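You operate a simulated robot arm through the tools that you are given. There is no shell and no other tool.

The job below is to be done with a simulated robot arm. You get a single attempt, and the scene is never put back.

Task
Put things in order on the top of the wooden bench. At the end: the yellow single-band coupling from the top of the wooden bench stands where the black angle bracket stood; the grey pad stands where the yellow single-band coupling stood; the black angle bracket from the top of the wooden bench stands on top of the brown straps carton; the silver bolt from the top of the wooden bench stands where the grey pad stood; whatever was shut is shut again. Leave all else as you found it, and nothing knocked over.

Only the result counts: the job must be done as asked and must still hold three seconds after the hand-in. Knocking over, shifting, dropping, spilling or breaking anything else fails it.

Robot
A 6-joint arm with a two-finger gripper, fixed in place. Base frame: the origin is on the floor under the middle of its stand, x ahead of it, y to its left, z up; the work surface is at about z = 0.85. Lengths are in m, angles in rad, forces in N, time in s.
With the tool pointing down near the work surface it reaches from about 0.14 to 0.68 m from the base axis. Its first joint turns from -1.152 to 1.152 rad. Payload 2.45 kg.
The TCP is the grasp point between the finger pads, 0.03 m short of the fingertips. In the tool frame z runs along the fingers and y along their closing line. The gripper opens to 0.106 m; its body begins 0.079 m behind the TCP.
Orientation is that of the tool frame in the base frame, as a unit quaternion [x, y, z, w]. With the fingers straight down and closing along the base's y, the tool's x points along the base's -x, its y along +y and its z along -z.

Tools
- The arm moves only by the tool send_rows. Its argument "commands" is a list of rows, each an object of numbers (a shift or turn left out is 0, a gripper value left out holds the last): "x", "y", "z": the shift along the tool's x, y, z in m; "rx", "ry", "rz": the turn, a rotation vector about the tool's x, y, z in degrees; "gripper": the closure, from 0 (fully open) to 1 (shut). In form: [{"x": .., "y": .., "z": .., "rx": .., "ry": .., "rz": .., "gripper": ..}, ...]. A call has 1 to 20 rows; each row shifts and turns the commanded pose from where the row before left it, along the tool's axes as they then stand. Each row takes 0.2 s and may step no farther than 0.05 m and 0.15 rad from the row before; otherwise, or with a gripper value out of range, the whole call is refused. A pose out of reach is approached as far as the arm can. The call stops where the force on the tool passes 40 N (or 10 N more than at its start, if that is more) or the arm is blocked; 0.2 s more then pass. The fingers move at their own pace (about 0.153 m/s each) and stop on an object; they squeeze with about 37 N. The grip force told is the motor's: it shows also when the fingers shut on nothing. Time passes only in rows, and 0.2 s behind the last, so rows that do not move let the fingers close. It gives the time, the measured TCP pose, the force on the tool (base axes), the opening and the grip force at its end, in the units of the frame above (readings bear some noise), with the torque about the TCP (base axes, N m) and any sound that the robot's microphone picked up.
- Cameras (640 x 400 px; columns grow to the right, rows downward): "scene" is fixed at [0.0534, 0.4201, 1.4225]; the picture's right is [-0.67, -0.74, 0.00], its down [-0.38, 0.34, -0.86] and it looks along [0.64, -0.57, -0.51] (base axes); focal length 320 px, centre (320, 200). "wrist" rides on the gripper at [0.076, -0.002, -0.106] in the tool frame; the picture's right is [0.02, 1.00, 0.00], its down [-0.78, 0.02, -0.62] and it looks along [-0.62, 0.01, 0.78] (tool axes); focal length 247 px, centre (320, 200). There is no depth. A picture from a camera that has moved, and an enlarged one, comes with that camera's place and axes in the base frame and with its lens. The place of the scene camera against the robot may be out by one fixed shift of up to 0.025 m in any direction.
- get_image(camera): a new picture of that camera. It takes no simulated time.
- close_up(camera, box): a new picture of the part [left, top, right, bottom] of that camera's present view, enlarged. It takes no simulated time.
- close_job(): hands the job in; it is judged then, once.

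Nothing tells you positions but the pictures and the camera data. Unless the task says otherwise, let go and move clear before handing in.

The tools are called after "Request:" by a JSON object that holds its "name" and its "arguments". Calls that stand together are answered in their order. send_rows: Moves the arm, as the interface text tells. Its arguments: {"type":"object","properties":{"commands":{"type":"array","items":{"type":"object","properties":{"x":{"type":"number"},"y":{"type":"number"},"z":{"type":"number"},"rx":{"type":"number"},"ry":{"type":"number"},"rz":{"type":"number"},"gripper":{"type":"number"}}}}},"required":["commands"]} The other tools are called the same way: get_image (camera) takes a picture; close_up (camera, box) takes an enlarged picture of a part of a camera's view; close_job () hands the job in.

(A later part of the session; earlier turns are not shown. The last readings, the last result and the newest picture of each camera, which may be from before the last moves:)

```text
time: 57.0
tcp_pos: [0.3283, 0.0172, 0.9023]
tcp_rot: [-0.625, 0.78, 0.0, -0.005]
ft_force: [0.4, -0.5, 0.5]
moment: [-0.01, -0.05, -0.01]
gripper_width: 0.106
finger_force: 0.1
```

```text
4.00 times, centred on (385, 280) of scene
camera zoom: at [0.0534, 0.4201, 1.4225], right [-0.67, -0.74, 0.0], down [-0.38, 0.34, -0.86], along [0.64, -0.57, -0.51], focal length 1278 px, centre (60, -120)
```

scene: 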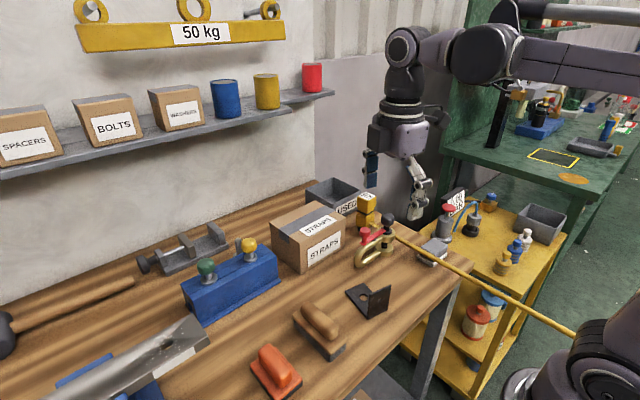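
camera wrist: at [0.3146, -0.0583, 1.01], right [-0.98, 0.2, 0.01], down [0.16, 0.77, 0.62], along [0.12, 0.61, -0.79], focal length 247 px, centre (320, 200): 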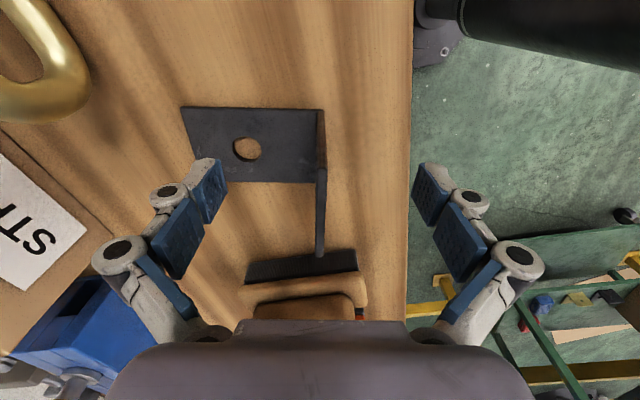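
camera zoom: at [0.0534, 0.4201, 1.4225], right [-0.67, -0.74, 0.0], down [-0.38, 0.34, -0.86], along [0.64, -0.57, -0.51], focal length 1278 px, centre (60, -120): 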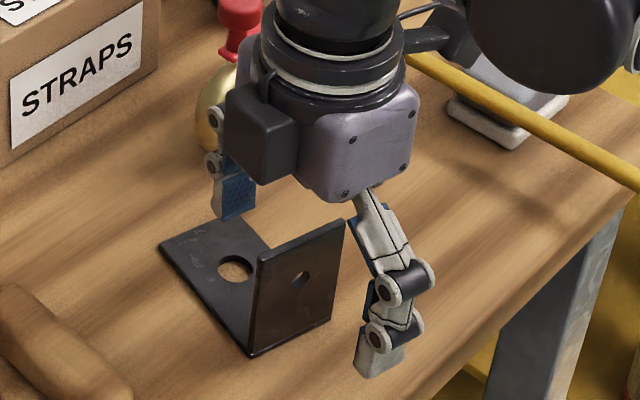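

Both fingers straddle the upright. I close on it now.

Request:
{"name": "send_rows", "arguments": {"commands": [{"gripper": 1}, {"gripper": 1}, {"gripper": 1}, {"gripper": 1}]}}

Request:
{"name": "get_image", "arguments": {"camera": "wrist"}}

Request:
{"name": "close_up", "arguments": {"camera": "scene", "box": [320, 230, 450, 330]}}

```text
time: 58.0
tcp_pos: [0.3275, 0.0168, 0.9027]
tcp_rot: [-0.625, 0.78, 0.001, -0.004]
ft_force: [0.9, -0.6, 0.4]
moment: [-0.04, 0.02, 0.0]
gripper_width: 0.0059
finger_force: 33.1
```

```text
taken
camera wrist: at [0.3148, -0.0584, 1.0104], right [-0.98, 0.2, 0.01], down [0.16, 0.77, 0.62], along [0.12, 0.61, -0.79], focal length 247 px, centre (320, 200)
```

wrist: 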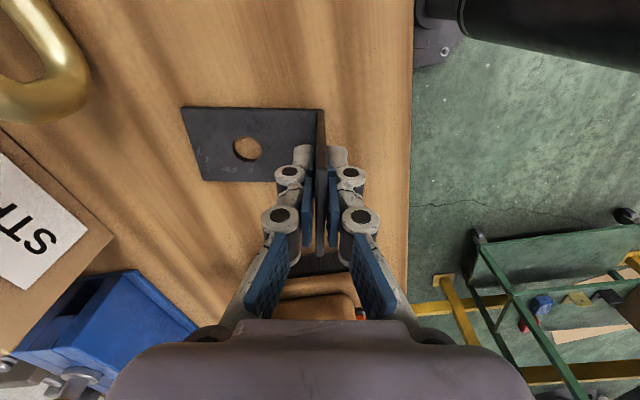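

```text
4.00 times, centred on (385, 280) of scene
camera zoom: at [0.0534, 0.4201, 1.4225], right [-0.67, -0.74, 0.0], down [-0.38, 0.34, -0.86], along [0.64, -0.57, -0.51], focal length 1278 px, centre (60, -120)
```

zoom: 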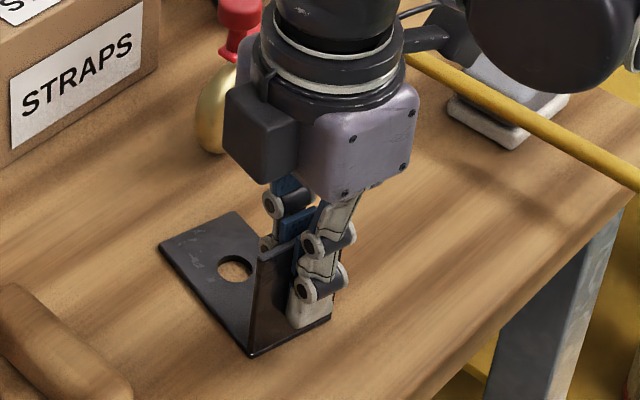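

The grip reads 0.0059 m at 33 N, the plate's thickness. I lift straight up and check that the bracket hangs level.

Request:
{"name": "send_rows", "arguments": {"commands": [{"z": -0.02}, {"z": -0.045}, {"z": -0.045}, {"z": -0.045}, {"z": -0.045}, {}]}}

Request:
{"name": "get_image", "arguments": {"camera": "wrist"}}

Request:
{"name": "get_image", "arguments": {"camera": "scene"}}

```text
time: 59.4
tcp_pos: [0.328, 0.0176, 1.1006]
tcp_rot: [-0.625, 0.781, 0.001, -0.004]
ft_force: [0.1, 0.0, 0.4]
moment: [-0.01, 0.0, 0.0]
gripper_width: 0.0
finger_force: 29.0
```

```text
taken
camera wrist: at [0.3148, -0.058, 1.2084], right [-0.98, 0.2, 0.01], down [0.16, 0.77, 0.62], along [0.12, 0.61, -0.79], focal length 247 px, centre (320, 200)
```

wrist: 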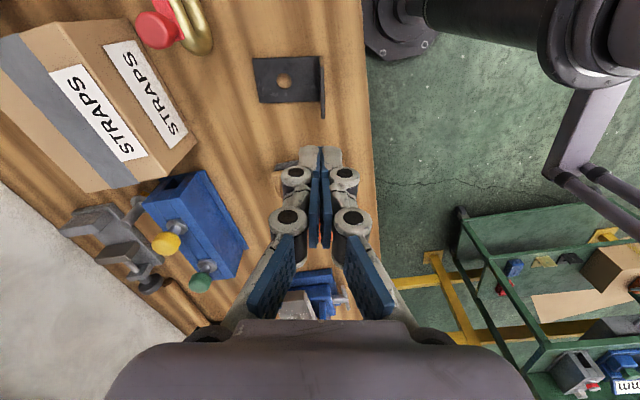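

```text
taken
```

scene: 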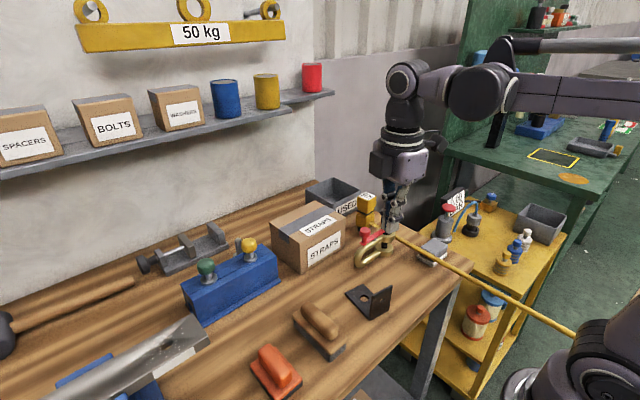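

The fingers came up empty: the bracket is still on the bench. I'll check in close-up whether it shifted and why it slipped.

Request:
{"name": "close_up", "arguments": {"camera": "wrist", "box": [230, 30, 350, 130]}}

Request:
{"name": "close_up", "arguments": {"camera": "scene", "box": [330, 270, 410, 330]}}

```text
4.00 times, centred on (290, 80) of wrist
camera zoom: at [0.3148, -0.058, 1.2084], right [-0.98, 0.2, 0.01], down [0.16, 0.77, 0.62], along [0.12, 0.61, -0.79], focal length 988 px, centre (440, 680)
```

zoom: 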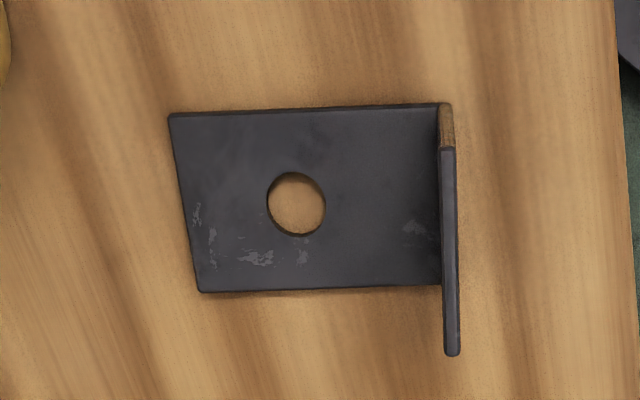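

```text
6.67 times, centred on (370, 300) of scene
camera zoom: at [0.0534, 0.4201, 1.4225], right [-0.67, -0.74, 0.0], down [-0.38, 0.34, -0.86], along [0.64, -0.57, -0.51], focal length 2131 px, centre (-13, -467)
```

zoom: 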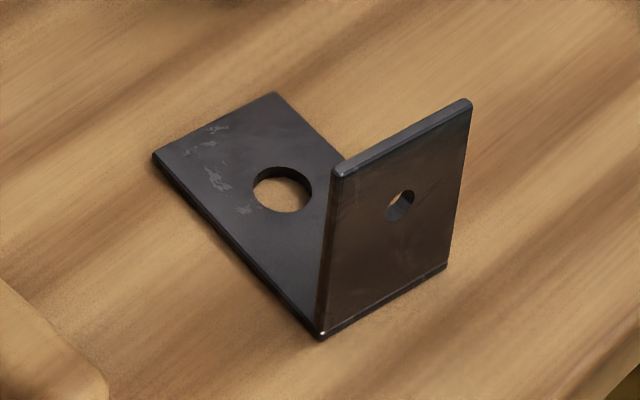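

The bracket moved at most a few millimetres. I'll open, go back down a little deeper, grip again and lift only slightly to read the load.

Request:
{"name": "send_rows", "arguments": {"commands": [{"gripper": 0.3}, {"z": 0.045}, {"z": 0.045}, {"z": 0.045}, {"z": 0.045}, {"z": 0.025}, {}, {"gripper": 1}, {"gripper": 1}, {"gripper": 1}, {"gripper": 1}]}}

Request:
{"name": "close_up", "arguments": {"camera": "wrist", "box": [220, 90, 420, 280]}}

Request:
{"name": "close_up", "arguments": {"camera": "scene", "box": [330, 240, 430, 330]}}

```text
time: 61.8
tcp_pos: [0.3276, 0.0189, 0.8967]
tcp_rot: [-0.625, 0.78, 0.0, -0.003]
ft_force: [1.0, 0.3, -0.1]
moment: [-0.04, 0.01, 0.03]
gripper_width: 0.0061
finger_force: 32.8
```

```text
2.11 times, centred on (320, 185) of wrist
camera zoom: at [0.3136, -0.0568, 1.0049], right [-0.98, 0.2, 0.01], down [0.16, 0.77, 0.62], along [0.12, 0.61, -0.79], focal length 520 px, centre (320, 232)
```

zoom: 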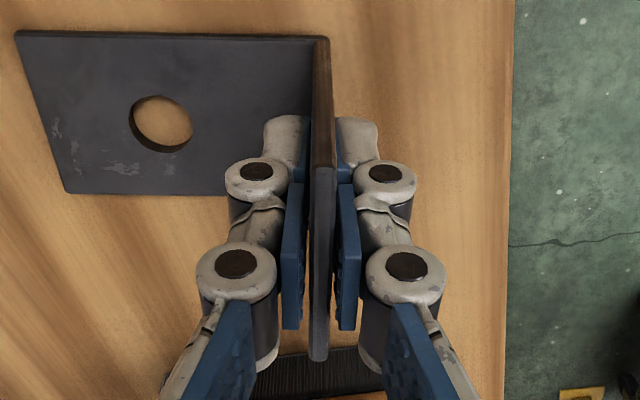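

```text
4.44 times, centred on (380, 285) of scene
camera zoom: at [0.0535, 0.4202, 1.4225], right [-0.67, -0.74, 0.0], down [-0.38, 0.34, -0.86], along [0.64, -0.57, -0.51], focal length 1421 px, centre (53, -178)
```

zoom: 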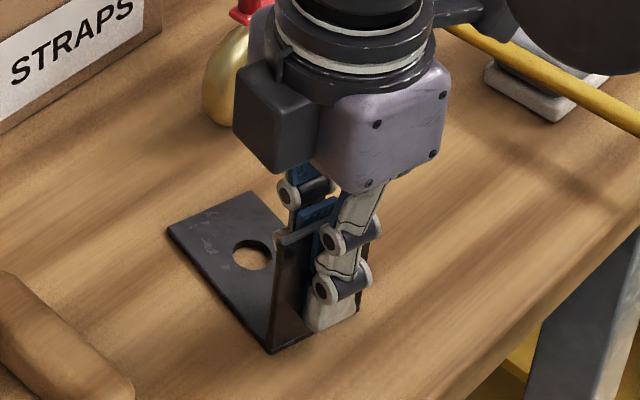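

The plate is held at 0.0061 m. I lift by only a few millimetres and read the force.

Request:
{"name": "send_rows", "arguments": {"commands": [{"z": -0.003}, {}]}}

Request:
{"name": "send_rows", "arguments": {"commands": [{"z": -0.003}, {}]}}

Request:
{"name": "close_up", "arguments": {"camera": "scene", "box": [330, 240, 430, 330]}}

```text
time: 62.4
tcp_pos: [0.3269, 0.0195, 0.8976]
tcp_rot: [-0.625, 0.781, 0.0, -0.004]
ft_force: [-0.2, 0.6, -0.1]
moment: [0.0, 0.02, 0.02]
gripper_width: 0.006
finger_force: 32.9
```

```text
time: 63.0
tcp_pos: [0.3268, 0.0175, 0.9019]
tcp_rot: [-0.625, 0.78, 0.0, -0.004]
ft_force: [0.5, 0.2, -3.7]
moment: [0.02, 0.06, 0.01]
gripper_width: 0.0059
finger_force: 33.8
```

```text
4.44 times, centred on (380, 285) of scene
camera zoom: at [0.0535, 0.4201, 1.4225], right [-0.67, -0.74, 0.0], down [-0.38, 0.34, -0.86], along [0.64, -0.57, -0.51], focal length 1421 px, centre (53, -178)
```

zoom: 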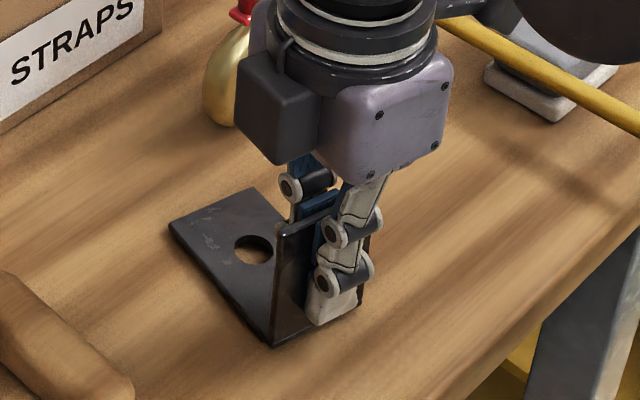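

The force shows about 3.7 N of load, so the bracket is lifting now; the first lift was too abrupt or too shallow. I continue slowly.

Request:
{"name": "send_rows", "arguments": {"commands": [{"z": -0.003}, {"z": -0.004}, {"z": -0.005}, {"z": -0.005}, {"z": -0.005}, {}]}}

Request:
{"name": "close_up", "arguments": {"camera": "scene", "box": [330, 240, 430, 330]}}

```text
time: 64.4
tcp_pos: [0.328, 0.0167, 0.9215]
tcp_rot: [-0.626, 0.78, 0.001, -0.003]
ft_force: [0.4, -1.1, -3.4]
moment: [0.02, 0.09, 0.0]
gripper_width: 0.0058
finger_force: 33.1
```

```text
4.44 times, centred on (380, 285) of scene
camera zoom: at [0.0535, 0.4201, 1.4225], right [-0.67, -0.74, 0.0], down [-0.38, 0.34, -0.86], along [0.64, -0.57, -0.51], focal length 1421 px, centre (53, -178)
```

zoom: 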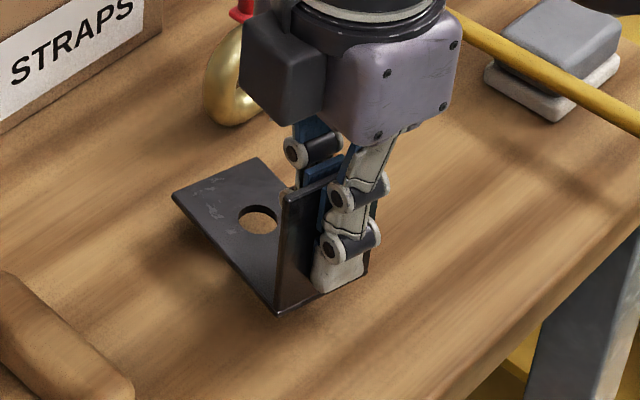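

The bracket hangs level about 0.024 m up. I keep lifting gently to about z = 1.08.

Request:
{"name": "send_rows", "arguments": {"commands": [{"z": -0.008}, {"z": -0.01}, {"z": -0.01}, {"z": -0.01}, {"z": -0.01}, {"z": -0.01}, {"z": -0.01}, {"z": -0.01}, {"z": -0.01}, {"z": -0.01}, {"z": -0.01}, {"z": -0.01}, {"z": -0.01}, {"z": -0.01}, {"z": -0.008}, {"z": -0.006}, {}]}}

Request:
{"name": "get_image", "arguments": {"camera": "wrist"}}

Request:
{"name": "get_image", "arguments": {"camera": "scene"}}

```text
time: 68.0
tcp_pos: [0.3291, 0.0168, 1.074]
tcp_rot: [-0.625, 0.78, 0.0, -0.004]
ft_force: [0.4, 0.5, -3.6]
moment: [0.0, 0.06, 0.02]
gripper_width: 0.0059
finger_force: 33.4
```

```text
taken
camera wrist: at [0.3155, -0.0578, 1.1822], right [-0.98, 0.2, 0.01], down [0.16, 0.77, 0.62], along [0.12, 0.61, -0.79], focal length 247 px, centre (320, 200)
```

wrist: 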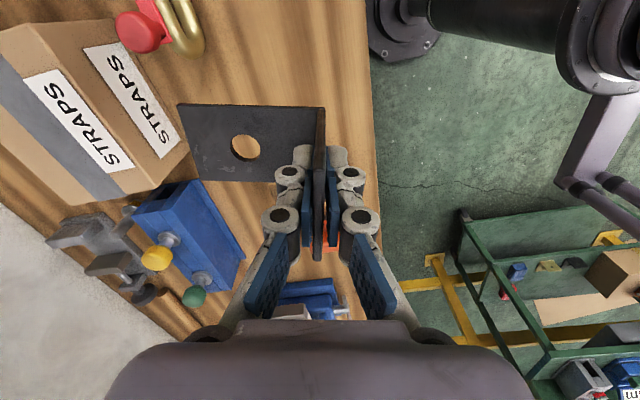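

```text
taken
```

scene: 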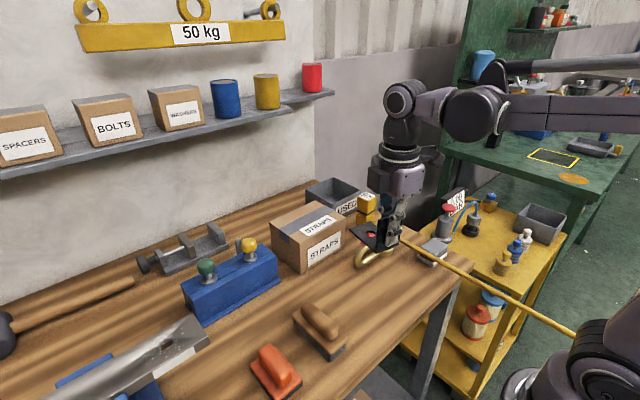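

The bracket is held level and clear. I rotate slowly to the carton's alignment.

Request:
{"name": "send_rows", "arguments": {"commands": [{"rz": 3}, {"rz": 6}, {"rz": 6}, {"rz": 6}, {"rz": 6}, {"rz": 6}, {"rz": 6}, {"rz": 6}, {"rz": 6}, {"rz": 6}, {"rz": 6}, {"rz": 6}, {"rz": 5}, {"rz": 3}, {}]}}

Request:
{"name": "send_rows", "arguments": {"commands": [{"x": -0.008}, {"x": -0.015}, {"x": -0.02}, {"x": -0.02}, {"x": -0.02}, {"x": -0.02}, {"x": -0.02}, {"x": -0.02}, {"x": -0.02}, {"x": -0.02}, {"x": -0.02}, {"x": -0.02}, {"x": -0.02}, {"x": -0.012}, {"x": -0.006}, {"y": 0.008}, {"y": 0.008}, {}]}}

Request:
{"name": "get_image", "arguments": {"camera": "wrist"}}

Request:
{"name": "close_up", "arguments": {"camera": "scene", "box": [230, 140, 430, 290]}}

```text
time: 71.2
tcp_pos: [0.3286, 0.0178, 1.0735]
tcp_rot: [-0.003, 1.0, -0.003, -0.004]
ft_force: [0.7, 0.1, -3.5]
moment: [0.04, 0.04, -0.03]
gripper_width: 0.006
finger_force: 33.3
```

```text
time: 75.0
tcp_pos: [0.5884, 0.0346, 1.0713]
tcp_rot: [-0.004, 1.0, -0.002, -0.004]
ft_force: [0.1, 0.8, -3.4]
moment: [0.1, 0.01, -0.02]
gripper_width: 0.0059
finger_force: 33.7
```

```text
taken
camera wrist: at [0.5143, 0.0318, 1.1798], right [-0.03, 1.0, 0.0], down [0.79, 0.03, 0.62], along [0.62, 0.01, -0.79], focal length 247 px, centre (320, 200)
```

wrist: 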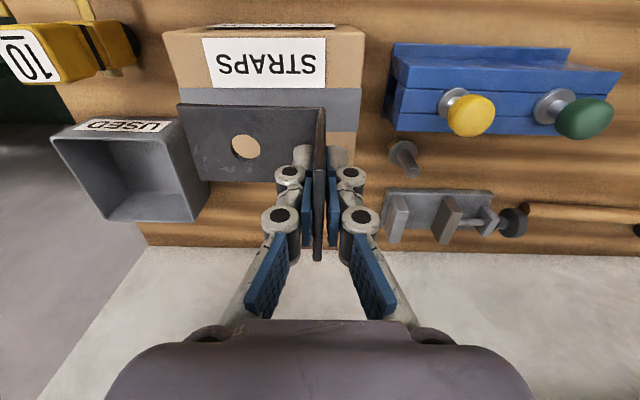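

```text
2.67 times, centred on (330, 215) of scene
camera zoom: at [0.0535, 0.4202, 1.4225], right [-0.67, -0.74, 0.0], down [-0.38, 0.34, -0.86], along [0.64, -0.57, -0.51], focal length 852 px, centre (293, 160)
```

zoom: 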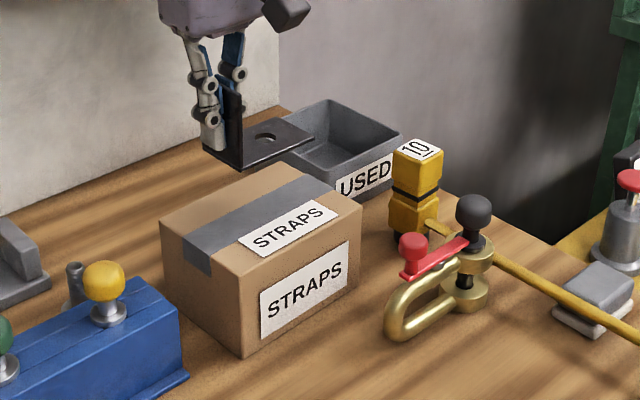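

The bracket hangs over the middle of the carton's top. I lower it slowly, first to just above contact.

Request:
{"name": "send_rows", "arguments": {"commands": [{"x": -0.004, "z": 0.006}, {"z": 0.01}, {"z": 0.01}, {"z": 0.01}, {"z": 0.01}, {"z": 0.01}, {"z": 0.008}, {"z": 0.005}, {}]}}

Request:
{"name": "close_up", "arguments": {"camera": "scene", "box": [260, 170, 380, 260]}}

Request:
{"name": "get_image", "arguments": {"camera": "wrist"}}

```text
time: 77.0
tcp_pos: [0.5931, 0.0344, 1.0027]
tcp_rot: [-0.004, 1.0, -0.003, -0.004]
ft_force: [0.0, 0.2, -2.4]
moment: [0.09, 0.01, -0.01]
gripper_width: 0.0059
finger_force: 33.4
```

```text
4.44 times, centred on (320, 215) of scene
camera zoom: at [0.0535, 0.4202, 1.4225], right [-0.67, -0.74, 0.0], down [-0.38, 0.34, -0.86], along [0.64, -0.57, -0.51], focal length 1421 px, centre (320, 133)
```

zoom: 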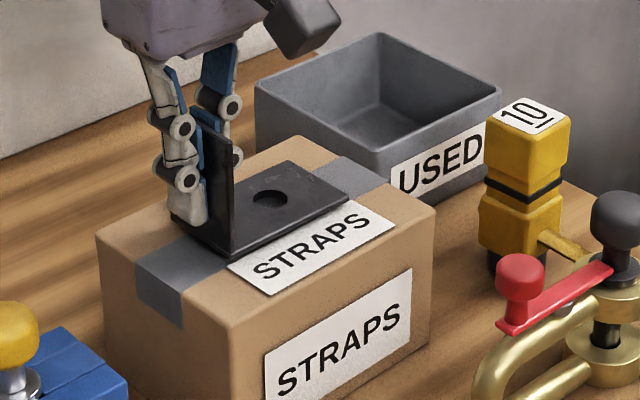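

```text
taken
camera wrist: at [0.5185, 0.032, 1.1106], right [-0.03, 1.0, 0.0], down [0.79, 0.03, 0.62], along [0.62, 0.01, -0.79], focal length 247 px, centre (320, 200)
```

wrist: 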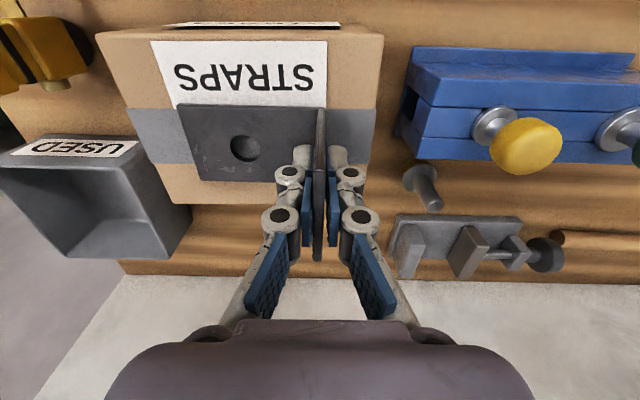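

The bracket is well centred above the carton with perhaps a centimetre to go. I lower in small steps until the load goes off.

Request:
{"name": "send_rows", "arguments": {"commands": [{"z": 0.003}, {"z": 0.003}, {}]}}

Request:
{"name": "send_rows", "arguments": {"commands": [{"z": 0.003}, {}]}}

Request:
{"name": "send_rows", "arguments": {"commands": [{"z": 0.002}, {}]}}

```text
time: 77.8
tcp_pos: [0.5933, 0.0343, 0.9953]
tcp_rot: [-0.004, 1.0, -0.003, -0.004]
ft_force: [0.8, 1.5, 3.5]
moment: [0.04, 0.06, -0.02]
gripper_width: 0.0058
finger_force: 33.1
```

```text
time: 78.4
tcp_pos: [0.5914, 0.0363, 0.9947]
tcp_rot: [-0.004, 1.0, -0.002, -0.003]
ft_force: [2.8, -1.4, 26.1]
moment: [-0.09, -0.13, -0.04]
gripper_width: 0.0059
finger_force: 33.4
```

```text
time: 79.0
tcp_pos: [0.5914, 0.0358, 0.9916]
tcp_rot: [-0.004, 1.0, -0.003, -0.004]
ft_force: [1.0, -3.6, 26.3]
moment: [-0.08, -0.01, -0.04]
gripper_width: 0.0059
finger_force: 33.4
```

It touched at about z = 0.995 and is now pressed with 26 N. I ease off by a few millimetres and open.

Request:
{"name": "send_rows", "arguments": {"commands": [{"z": -0.003}, {}]}}

Request:
{"name": "send_rows", "arguments": {"commands": [{"gripper": 0.8}, {"gripper": 0.6}, {"gripper": 0.4}, {}]}}

Request:
{"name": "close_up", "arguments": {"camera": "scene", "box": [260, 170, 380, 260]}}

Request:
{"name": "get_image", "arguments": {"camera": "wrist"}}

```text
time: 79.6
tcp_pos: [0.5937, 0.0361, 0.9936]
tcp_rot: [-0.005, 1.0, -0.003, -0.003]
ft_force: [0.5, 1.5, -2.8]
moment: [0.08, 0.02, 0.02]
gripper_width: 0.0059
finger_force: 33.3
```

```text
time: 80.6
tcp_pos: [0.5932, 0.0352, 0.9946]
tcp_rot: [-0.004, 1.0, -0.003, -0.004]
ft_force: [-0.4, -0.2, -1.2]
moment: [-0.03, 0.0, 0.01]
gripper_width: 0.0635
finger_force: 0.0
```

```text
4.44 times, centred on (320, 215) of scene
camera zoom: at [0.0534, 0.4201, 1.4225], right [-0.67, -0.74, 0.0], down [-0.38, 0.34, -0.86], along [0.64, -0.57, -0.51], focal length 1421 px, centre (320, 133)
```

zoom: 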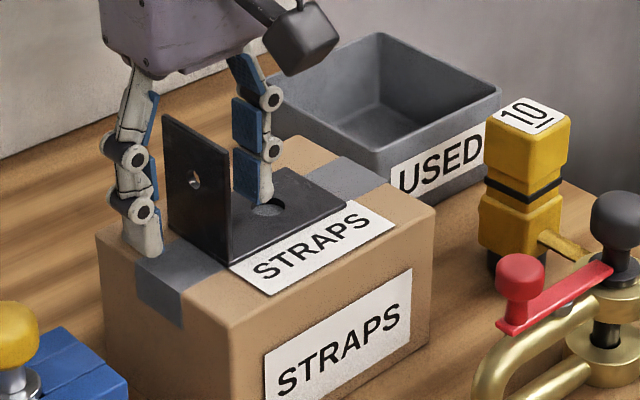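

```text
taken
camera wrist: at [0.5187, 0.0326, 1.1021], right [-0.03, 1.0, 0.0], down [0.79, 0.03, 0.62], along [0.62, 0.01, -0.79], focal length 247 px, centre (320, 200)
```

wrist: 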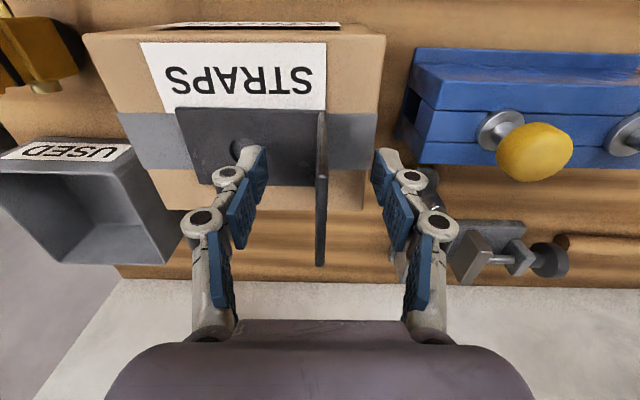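

The bracket stands on the carton. I rise straight up away from it and check.

Request:
{"name": "send_rows", "arguments": {"commands": [{"z": -0.01}, {"z": -0.03}, {"z": -0.04}, {"z": -0.04}, {"z": -0.04}, {}]}}

Request:
{"name": "get_image", "arguments": {"camera": "wrist"}}

Request:
{"name": "get_image", "arguments": {"camera": "scene"}}

```text
time: 82.0
tcp_pos: [0.5931, 0.034, 1.1525]
tcp_rot: [-0.004, 1.0, -0.003, -0.002]
ft_force: [0.1, -1.1, -0.5]
moment: [0.0, 0.01, 0.0]
gripper_width: 0.0638
finger_force: 0.0
```

```text
taken
camera wrist: at [0.518, 0.0311, 1.2606], right [-0.03, 1.0, 0.0], down [0.79, 0.03, 0.62], along [0.62, 0.01, -0.79], focal length 247 px, centre (320, 200)
```

wrist: 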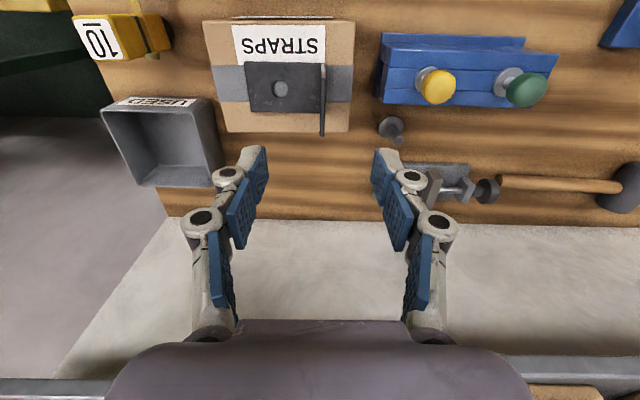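

```text
taken
```

scene: 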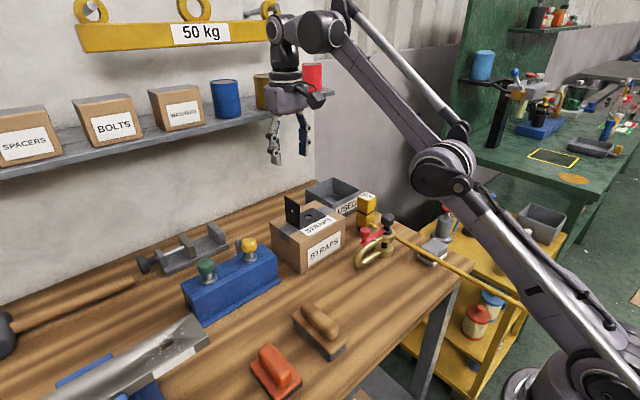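

The bracket is in place. Now I go above the yellow banded piece to examine it closely from right over it before touching.

Request:
{"name": "send_rows", "arguments": {"commands": [{"y": -0.045, "x": 0.009, "gripper": 0.2}, {"y": -0.045, "x": 0.009}, {"y": -0.045, "x": 0.009}, {"y": -0.045, "x": 0.009}, {"y": -0.045, "x": 0.008}, {}]}}

Request:
{"name": "get_image", "arguments": {"camera": "wrist"}}

Request:
{"name": "close_up", "arguments": {"camera": "wrist", "box": [260, 0, 400, 100]}}

```text
time: 83.4
tcp_pos: [0.5517, -0.1926, 1.1532]
tcp_rot: [-0.003, 1.0, -0.003, -0.004]
ft_force: [0.4, -0.4, -0.6]
moment: [-0.01, 0.04, -0.03]
gripper_width: 0.0847
finger_force: 0.0
```

```text
taken
camera wrist: at [0.4771, -0.1953, 1.2607], right [-0.03, 1.0, 0.0], down [0.79, 0.03, 0.62], along [0.62, 0.01, -0.79], focal length 247 px, centre (320, 200)
```

wrist: 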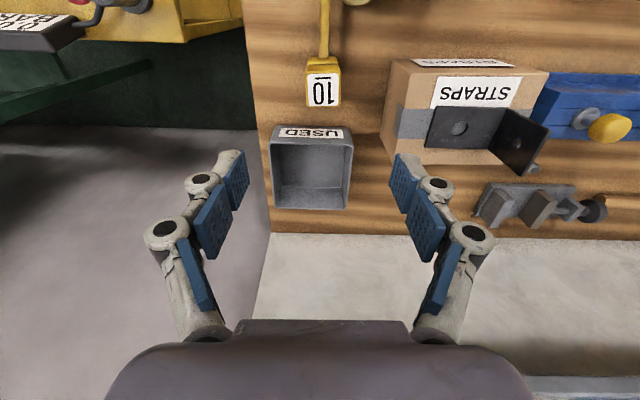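

```text
4.00 times, centred on (330, 50) of wrist
camera zoom: at [0.4771, -0.1953, 1.2607], right [-0.03, 1.0, 0.0], down [0.79, 0.03, 0.62], along [0.62, 0.01, -0.79], focal length 988 px, centre (280, 800)
```

zoom: 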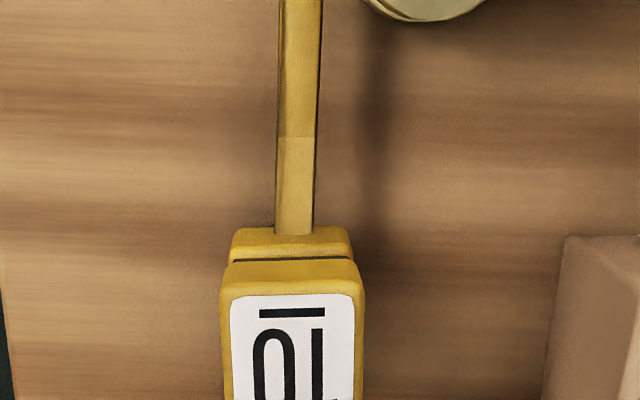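

The piece's top is at (0.550, -0.193, 0.97), aligned with the fingers. I descend around its upper block with the fingers open, without touching it.

Request:
{"name": "send_rows", "arguments": {"commands": [{"z": 0.045}, {"z": 0.045}, {"z": 0.04}, {"z": 0.03}, {"z": 0.02}, {}]}}

Request:
{"name": "get_image", "arguments": {"camera": "wrist"}}

Request:
{"name": "close_up", "arguments": {"camera": "scene", "box": [320, 150, 440, 260]}}

```text
time: 84.8
tcp_pos: [0.5991, -0.2107, 1.0259]
tcp_rot: [-0.003, 1.0, -0.002, -0.003]
ft_force: [0.3, 0.2, -0.1]
moment: [0.01, 0.01, 0.02]
gripper_width: 0.0846
finger_force: 0.2
out of reach, approached as far as the arm can: row 2, 3, 4, 5
```

```text
taken
camera wrist: at [0.5251, -0.213, 1.1339], right [-0.03, 1.0, 0.0], down [0.79, 0.02, 0.62], along [0.62, 0.01, -0.79], focal length 247 px, centre (320, 200)
```

wrist: 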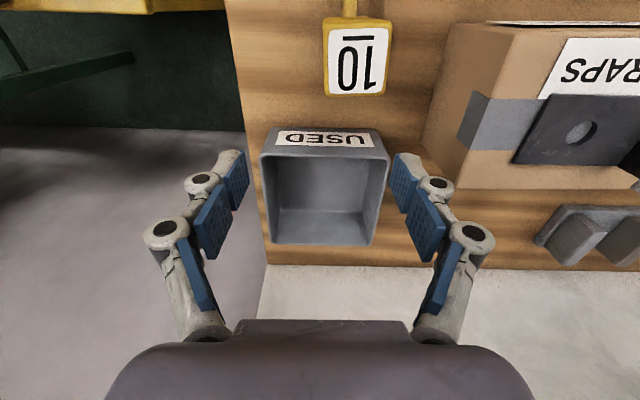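

```text
3.64 times, centred on (380, 205) of scene
camera zoom: at [0.0534, 0.4201, 1.4225], right [-0.67, -0.74, 0.0], down [-0.38, 0.34, -0.86], along [0.64, -0.57, -0.51], focal length 1162 px, centre (102, 182)
```

zoom: 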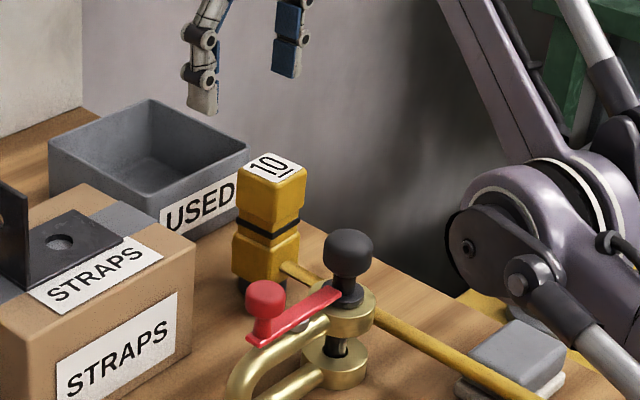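

The arm ended off target because it is almost stretched out and seems to have flipped to an elbow-low posture. I'll look at the whole arm before moving on.

Request:
{"name": "get_image", "arguments": {"camera": "scene"}}

```text
taken
```

scene: 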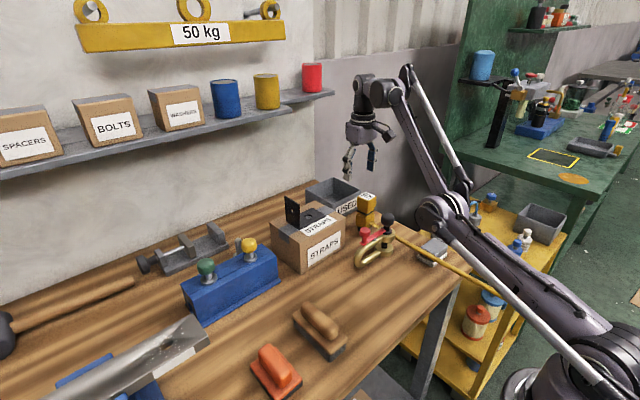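

The elbow is indeed low. I'll raise the hand until the arm is stretched, to get back to the elbow-up posture.

Request:
{"name": "send_rows", "arguments": {"commands": [{"z": -0.03}, {"z": -0.03}, {"z": -0.03}, {"z": -0.03}, {}]}}

Request:
{"name": "get_image", "arguments": {"camera": "scene"}}

```text
time: 86.0
tcp_pos: [0.5887, -0.2023, 1.1075]
tcp_rot: [-0.004, 1.0, -0.003, -0.004]
ft_force: [0.8, -1.2, -0.3]
moment: [-0.03, 0.03, 0.06]
gripper_width: 0.0848
finger_force: 0.1
out of reach, approached as far as the arm can: row 2, 3, 4
```

```text
taken
```

scene: 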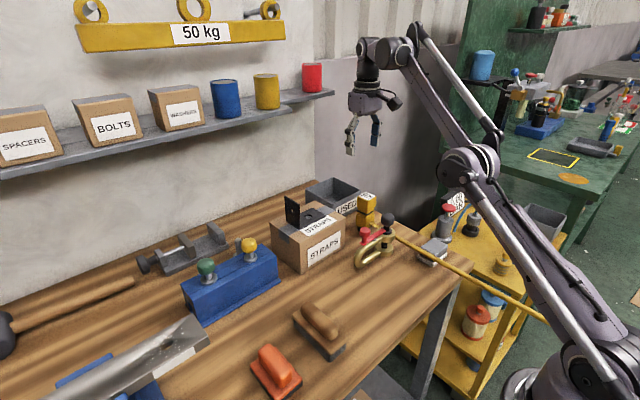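

The arm is now straight. I try small inward steps and see which way the elbow goes.

Request:
{"name": "send_rows", "arguments": {"commands": [{"x": 0.02, "z": -0.02}, {"x": 0.03, "z": -0.02}, {"x": 0.03, "z": -0.01}, {}]}}

Request:
{"name": "get_image", "arguments": {"camera": "scene"}}

```text
time: 87.0
tcp_pos: [0.509, -0.2027, 1.1563]
tcp_rot: [-0.003, 1.0, -0.002, -0.004]
ft_force: [0.2, -0.7, 0.0]
moment: [-0.01, 0.02, -0.02]
gripper_width: 0.0849
finger_force: 0.0
```

```text
taken
```

scene: 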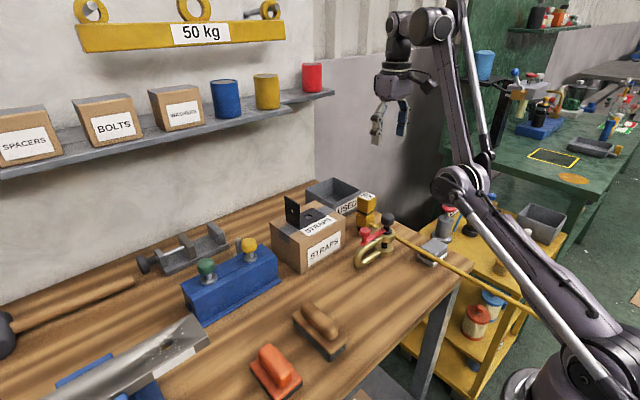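

Still elbow-low. I'll push well beyond reach upward so the elbow straightens fully, then come back in at a greater height.

Request:
{"name": "send_rows", "arguments": {"commands": [{"z": -0.05}, {"z": -0.05}, {"z": -0.05}, {"z": -0.05}, {"z": -0.05}, {}]}}

Request:
{"name": "send_rows", "arguments": {"commands": [{"x": 0.02, "z": 0.01}, {"x": 0.02, "z": 0.02}, {}]}}

Request:
{"name": "get_image", "arguments": {"camera": "scene"}}

```text
time: 88.4
tcp_pos: [0.4598, -0.185, 1.2602]
tcp_rot: [-0.003, 1.0, -0.003, -0.003]
ft_force: [-0.4, -0.3, 0.3]
moment: [-0.01, 0.02, 0.0]
gripper_width: 0.085
finger_force: 0.1
out of reach, approached as far as the arm can: row 2, 3, 4, 5
```

```text
time: 89.2
tcp_pos: [0.4477, -0.1883, 1.2529]
tcp_rot: [-0.004, 1.0, -0.003, -0.004]
ft_force: [-0.6, 0.0, -0.6]
moment: [-0.01, 0.04, 0.02]
gripper_width: 0.0849
finger_force: 0.1
out of reach, approached as far as the arm can: row 1, 2
```

```text
taken
```

scene: 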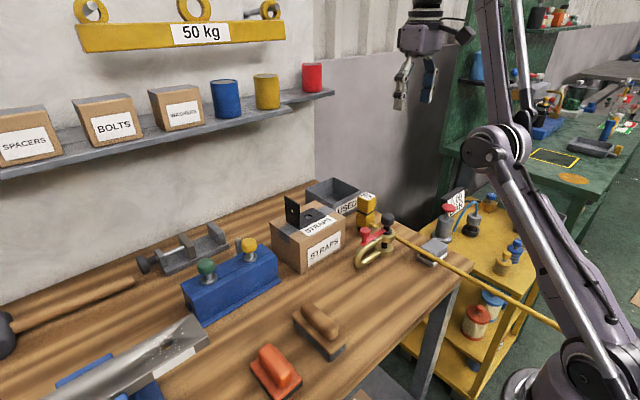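

The elbow is still low. Earlier a tilt at the limit brought the elbow back up, so I try the same here, high above everything.

Request:
{"name": "send_rows", "arguments": {"commands": [{"y": 0.045}, {"y": 0.045}, {"y": 0.045}, {"ry": -8}, {"ry": -8}, {"ry": -8}, {"ry": -8}, {"ry": -8}, {}]}}

Request:
{"name": "get_image", "arguments": {"camera": "scene"}}

```text
time: 91.2
tcp_pos: [0.5562, -0.0711, 1.3733]
tcp_rot: [-0.003, 0.941, -0.001, 0.339]
ft_force: [-0.4, -0.1, -0.4]
moment: [0.02, -0.02, -0.02]
gripper_width: 0.0849
finger_force: 0.0
out of reach, approached as far as the arm can: row 1, 2, 3, 4, 5, 6, 7, 8
```

```text
taken
```

scene: 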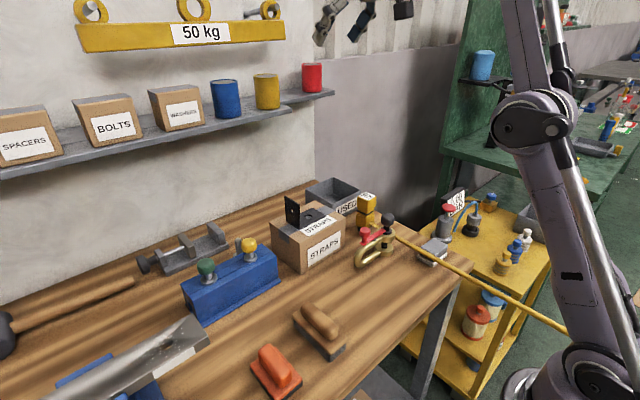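

Request:
{"name": "send_rows", "arguments": {"commands": [{"x": 0.023, "z": -0.0193}, {"x": 0.023, "z": -0.0193}, {"x": 0.023, "z": -0.0193}, {}]}}

Request:
{"name": "get_image", "arguments": {"camera": "scene"}}

```text
time: 92.2
tcp_pos: [0.4731, -0.0705, 1.3881]
tcp_rot: [-0.004, 0.941, -0.001, 0.339]
ft_force: [-0.4, 0.2, 0.9]
moment: [0.03, -0.01, 0.02]
gripper_width: 0.085
finger_force: 0.1
out of reach, approached as far as the arm can: row 1
```

```text
taken
```

scene: 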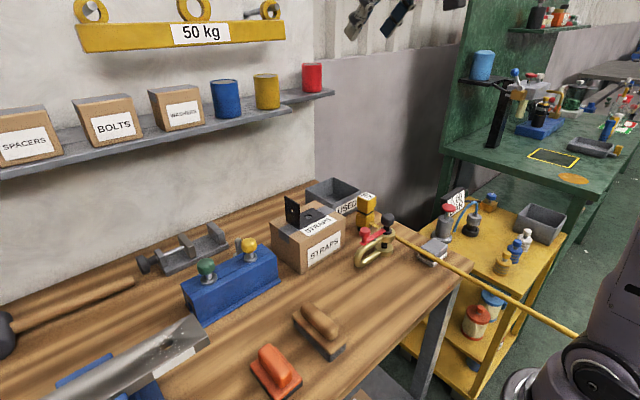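

The elbow has flipped up out of view. I move farther in, level the tool and come down away from the reach limit.

Request:
{"name": "send_rows", "arguments": {"commands": [{"x": 0.023, "z": -0.0193}, {"x": 0.023, "z": -0.0193}, {"x": 0.023, "z": -0.0193}, {"ry": 8}, {"ry": 8}, {"ry": 8}, {"ry": 8}, {"ry": 7.6}, {"z": 0.04}, {"z": 0.04}, {"z": 0.04}, {"z": 0.04}, {"z": 0.04}, {}]}}

Request:
{"name": "get_image", "arguments": {"camera": "scene"}}

```text
time: 95.2
tcp_pos: [0.3694, -0.0723, 1.1484]
tcp_rot: [-0.003, 1.0, -0.003, 0.0]
ft_force: [0.1, -0.4, -0.3]
moment: [-0.01, 0.0, -0.01]
gripper_width: 0.0848
finger_force: 0.1
out of reach, approached as far as the arm can: row 6, 7, 8
```

```text
taken
```

scene: 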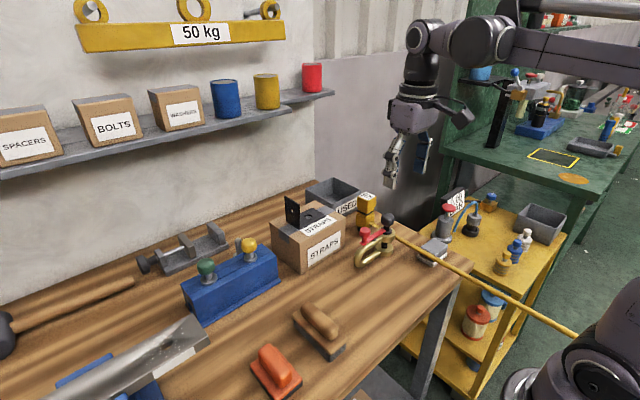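

The arm is in its normal elbow-up posture again. I'll go lower first and then outward to the yellow piece, staying clear of the reach limit.

Request:
{"name": "send_rows", "arguments": {"commands": [{"z": 0.03}, {"z": 0.03}, {"z": 0.02}, {"x": -0.03, "y": -0.02}, {"x": -0.03, "y": -0.02}, {"x": -0.03, "y": -0.02}, {"x": -0.03, "y": -0.02}, {"x": -0.03, "y": -0.02}, {"x": -0.03, "y": -0.02}, {}]}}

Request:
{"name": "get_image", "arguments": {"camera": "wrist"}}

Request:
{"name": "get_image", "arguments": {"camera": "scene"}}

```text
time: 97.4
tcp_pos: [0.5508, -0.1939, 1.07]
tcp_rot: [-0.003, 1.0, -0.002, 0.0]
ft_force: [0.6, -0.3, -0.6]
moment: [0.02, 0.01, 0.0]
gripper_width: 0.0849
finger_force: 0.0
```

```text
taken
camera wrist: at [0.4754, -0.1957, 1.1784], right [-0.03, 1.0, 0.0], down [0.78, 0.03, 0.62], along [0.62, 0.01, -0.78], focal length 247 px, centre (320, 200)
```

wrist: 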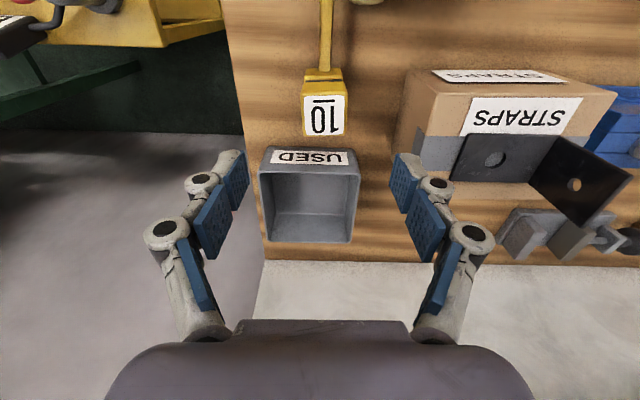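

```text
taken
```

scene: 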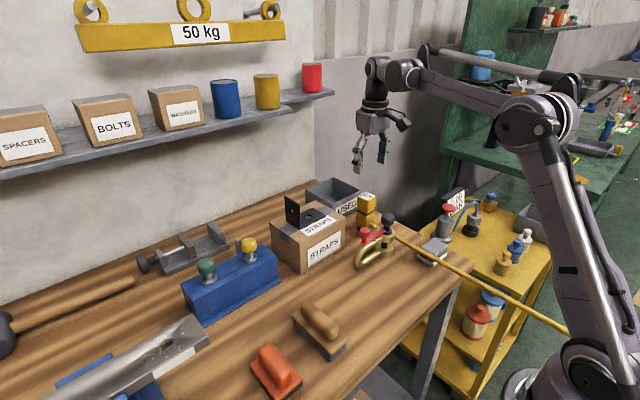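

The piece lies exactly below the TCP (0.549, -0.193). I descend around its upper block.

Request:
{"name": "send_rows", "arguments": {"commands": [{"z": 0.04}, {"z": 0.04}, {"z": 0.025}, {"z": 0.015}, {}]}}

Request:
{"name": "get_image", "arguments": {"camera": "wrist"}}

Request:
{"name": "close_up", "arguments": {"camera": "scene", "box": [320, 150, 440, 260]}}

```text
time: 98.6
tcp_pos: [0.5486, -0.1936, 0.9484]
tcp_rot: [-0.003, 1.0, -0.003, 0.0]
ft_force: [-0.1, 0.9, -0.2]
moment: [0.02, -0.03, 0.02]
gripper_width: 0.0849
finger_force: 0.1
```

```text
taken
camera wrist: at [0.4722, -0.1967, 1.0557], right [-0.03, 1.0, 0.0], down [0.78, 0.03, 0.62], along [0.62, 0.01, -0.78], focal length 247 px, centre (320, 200)
```

wrist: 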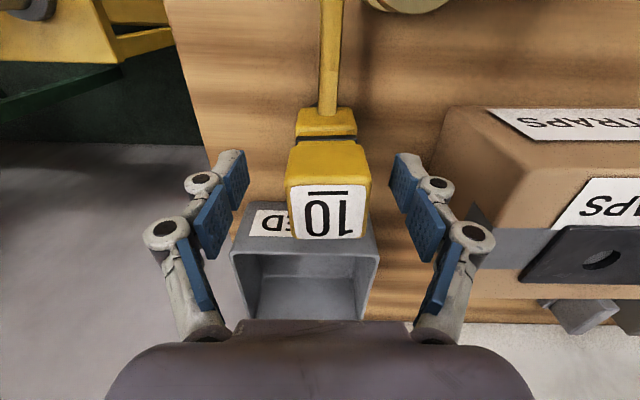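

```text
3.64 times, centred on (380, 205) of scene
camera zoom: at [0.0534, 0.4201, 1.4225], right [-0.67, -0.74, 0.0], down [-0.38, 0.34, -0.86], along [0.64, -0.57, -0.51], focal length 1162 px, centre (102, 182)
```

zoom: 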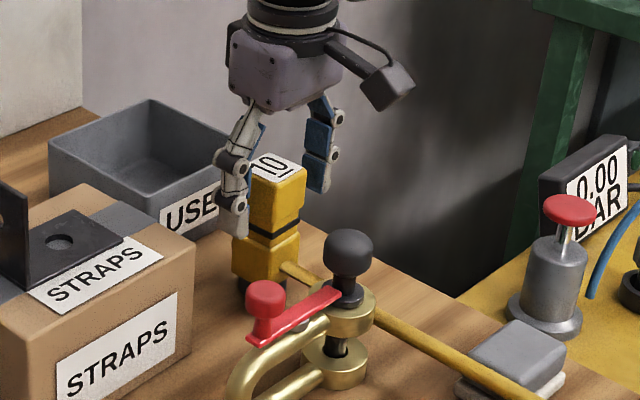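

The fingers straddle the upper block, which lies about 4 mm toward +y of centre. I centre and close gently.

Request:
{"name": "send_rows", "arguments": {"commands": [{"y": 0.004}, {"gripper": 0.4}, {"gripper": 0.5}, {"gripper": 0.55}, {"gripper": 0.6}, {"gripper": 0.65}, {}]}}

Request:
{"name": "close_up", "arguments": {"camera": "wrist", "box": [220, 90, 430, 250]}}

```text
time: 100.2
tcp_pos: [0.5487, -0.1885, 0.9487]
tcp_rot: [-0.003, 1.0, -0.003, -0.001]
ft_force: [-0.2, -1.4, 3.8]
moment: [-0.02, -0.04, 0.0]
gripper_width: 0.0392
finger_force: 37.3
```

```text
2.50 times, centred on (325, 170) of wrist
camera zoom: at [0.4732, -0.1915, 1.0564], right [-0.03, 1.0, -0.01], down [0.78, 0.03, 0.62], along [0.62, 0.01, -0.78], focal length 617 px, centre (308, 275)
```

zoom: 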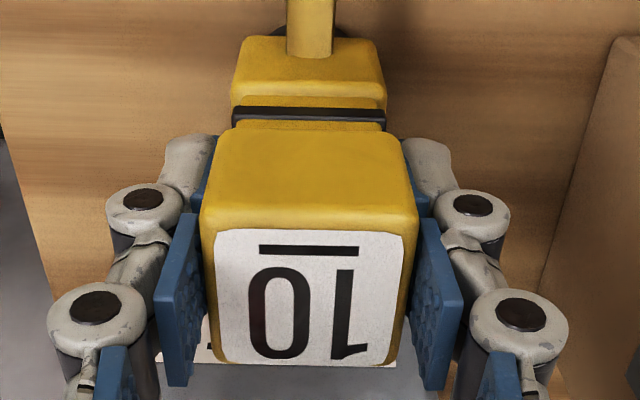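

The block is held (0.039 m). I lift by 2 mm at a time and read the force.

Request:
{"name": "send_rows", "arguments": {"commands": [{"gripper": 1}, {"z": -0.002}, {}]}}

Request:
{"name": "send_rows", "arguments": {"commands": [{"z": -0.003}, {}]}}

Request:
{"name": "send_rows", "arguments": {"commands": [{"z": -0.003}, {}]}}

Request:
{"name": "close_up", "arguments": {"camera": "scene", "box": [340, 180, 420, 250]}}

```text
time: 101.0
tcp_pos: [0.5494, -0.188, 0.9505]
tcp_rot: [-0.002, 1.0, -0.002, 0.0]
ft_force: [0.1, 0.9, 0.3]
moment: [0.02, 0.01, 0.01]
gripper_width: 0.0393
finger_force: 37.2
```

```text
time: 101.6
tcp_pos: [0.5479, -0.1885, 0.9538]
tcp_rot: [-0.004, 1.0, -0.003, 0.0]
ft_force: [0.7, 1.0, -3.2]
moment: [0.0, 0.05, -0.01]
gripper_width: 0.0391
finger_force: 37.2
```

```text
time: 102.2
tcp_pos: [0.5492, -0.1872, 0.9559]
tcp_rot: [-0.003, 1.0, -0.003, 0.0]
ft_force: [-0.6, -0.2, -2.9]
moment: [0.03, -0.01, -0.03]
gripper_width: 0.0392
finger_force: 36.8
```

```text
5.71 times, centred on (380, 215) of scene
camera zoom: at [0.0535, 0.4201, 1.4225], right [-0.67, -0.74, 0.0], down [-0.38, 0.34, -0.86], along [0.64, -0.57, -0.51], focal length 1826 px, centre (-23, 114)
```

zoom: 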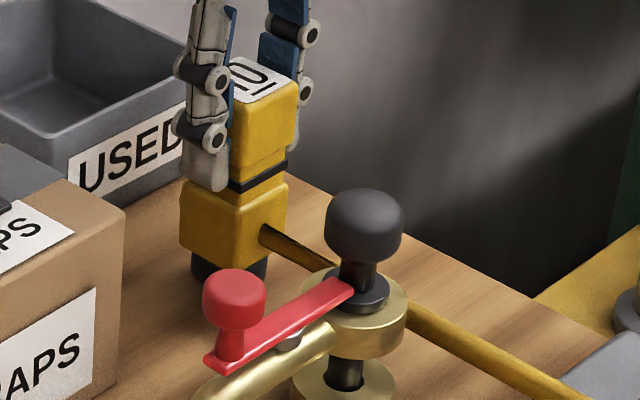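

The piece lifts freely with about 3 N, so it is the movable yellow coupling and the yellow line is attached to it. I lift it further, slowly, and watch how the line behaves.

Request:
{"name": "send_rows", "arguments": {"commands": [{"z": -0.005}, {"z": -0.008}, {"z": -0.01}, {"z": -0.01}, {"z": -0.01}, {"z": -0.01}, {"z": -0.008}, {"z": -0.005}, {}]}}

Request:
{"name": "get_image", "arguments": {"camera": "scene"}}

Request:
{"name": "get_image", "arguments": {"camera": "wrist"}}

```text
time: 104.2
tcp_pos: [0.5495, -0.1879, 1.0226]
tcp_rot: [-0.003, 1.0, -0.002, 0.0]
ft_force: [0.4, 0.6, -1.3]
moment: [-0.04, 0.0, -0.02]
gripper_width: 0.0393
finger_force: 37.5
```

```text
taken
```

scene: 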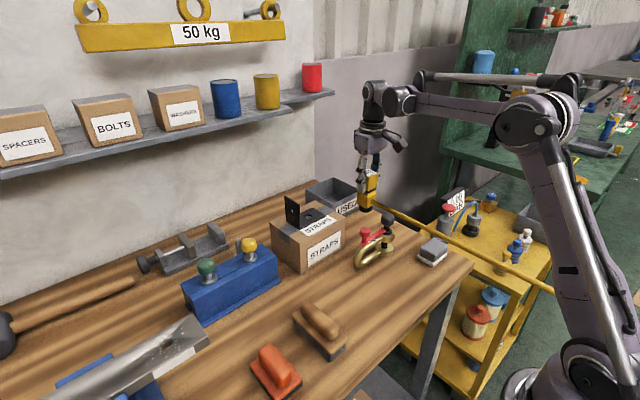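

```text
taken
camera wrist: at [0.474, -0.1908, 1.1287], right [-0.03, 1.0, 0.0], down [0.78, 0.03, 0.62], along [0.62, 0.01, -0.78], focal length 247 px, centre (320, 200)
```

wrist: 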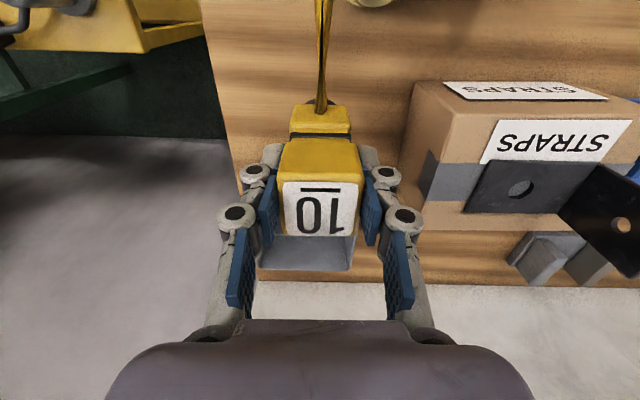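

The line simply follows the coupling and adds no noticeable force. I lift a little more and move slowly toward the bracket's old place, watching the forces.

Request:
{"name": "send_rows", "arguments": {"commands": [{"z": -0.008}, {"z": -0.01}, {"z": -0.01}, {"z": -0.01}, {"z": -0.01}, {"z": -0.008}, {"z": -0.005}, {"x": 0.01}, {"x": 0.015}, {"x": 0.015}, {"x": 0.015}, {"x": 0.01}, {}]}}

Request:
{"name": "get_image", "arguments": {"camera": "scene"}}

Request:
{"name": "get_image", "arguments": {"camera": "wrist"}}

```text
time: 107.0
tcp_pos: [0.4843, -0.186, 1.0835]
tcp_rot: [-0.004, 1.0, -0.003, 0.001]
ft_force: [0.8, 0.0, -3.8]
moment: [0.0, 0.02, -0.02]
gripper_width: 0.0395
finger_force: 36.9
```

```text
taken
```

scene: 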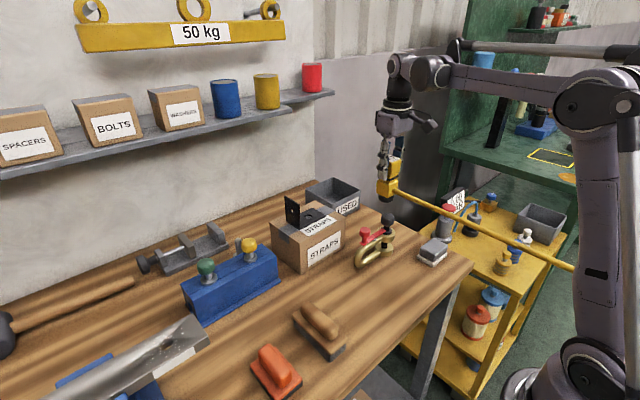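

```text
taken
camera wrist: at [0.4089, -0.1888, 1.191], right [-0.03, 1.0, 0.0], down [0.78, 0.03, 0.62], along [0.62, 0.01, -0.78], focal length 247 px, centre (320, 200)
```

wrist: 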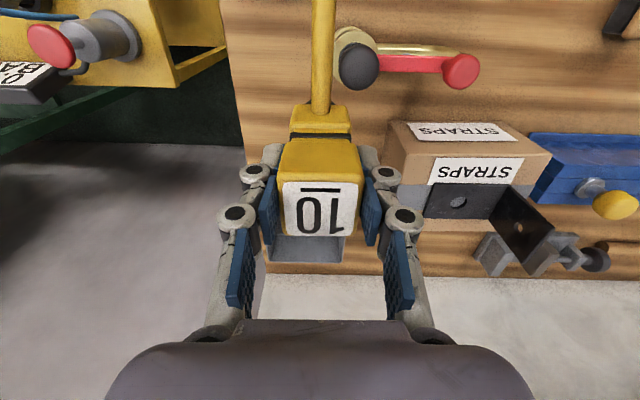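

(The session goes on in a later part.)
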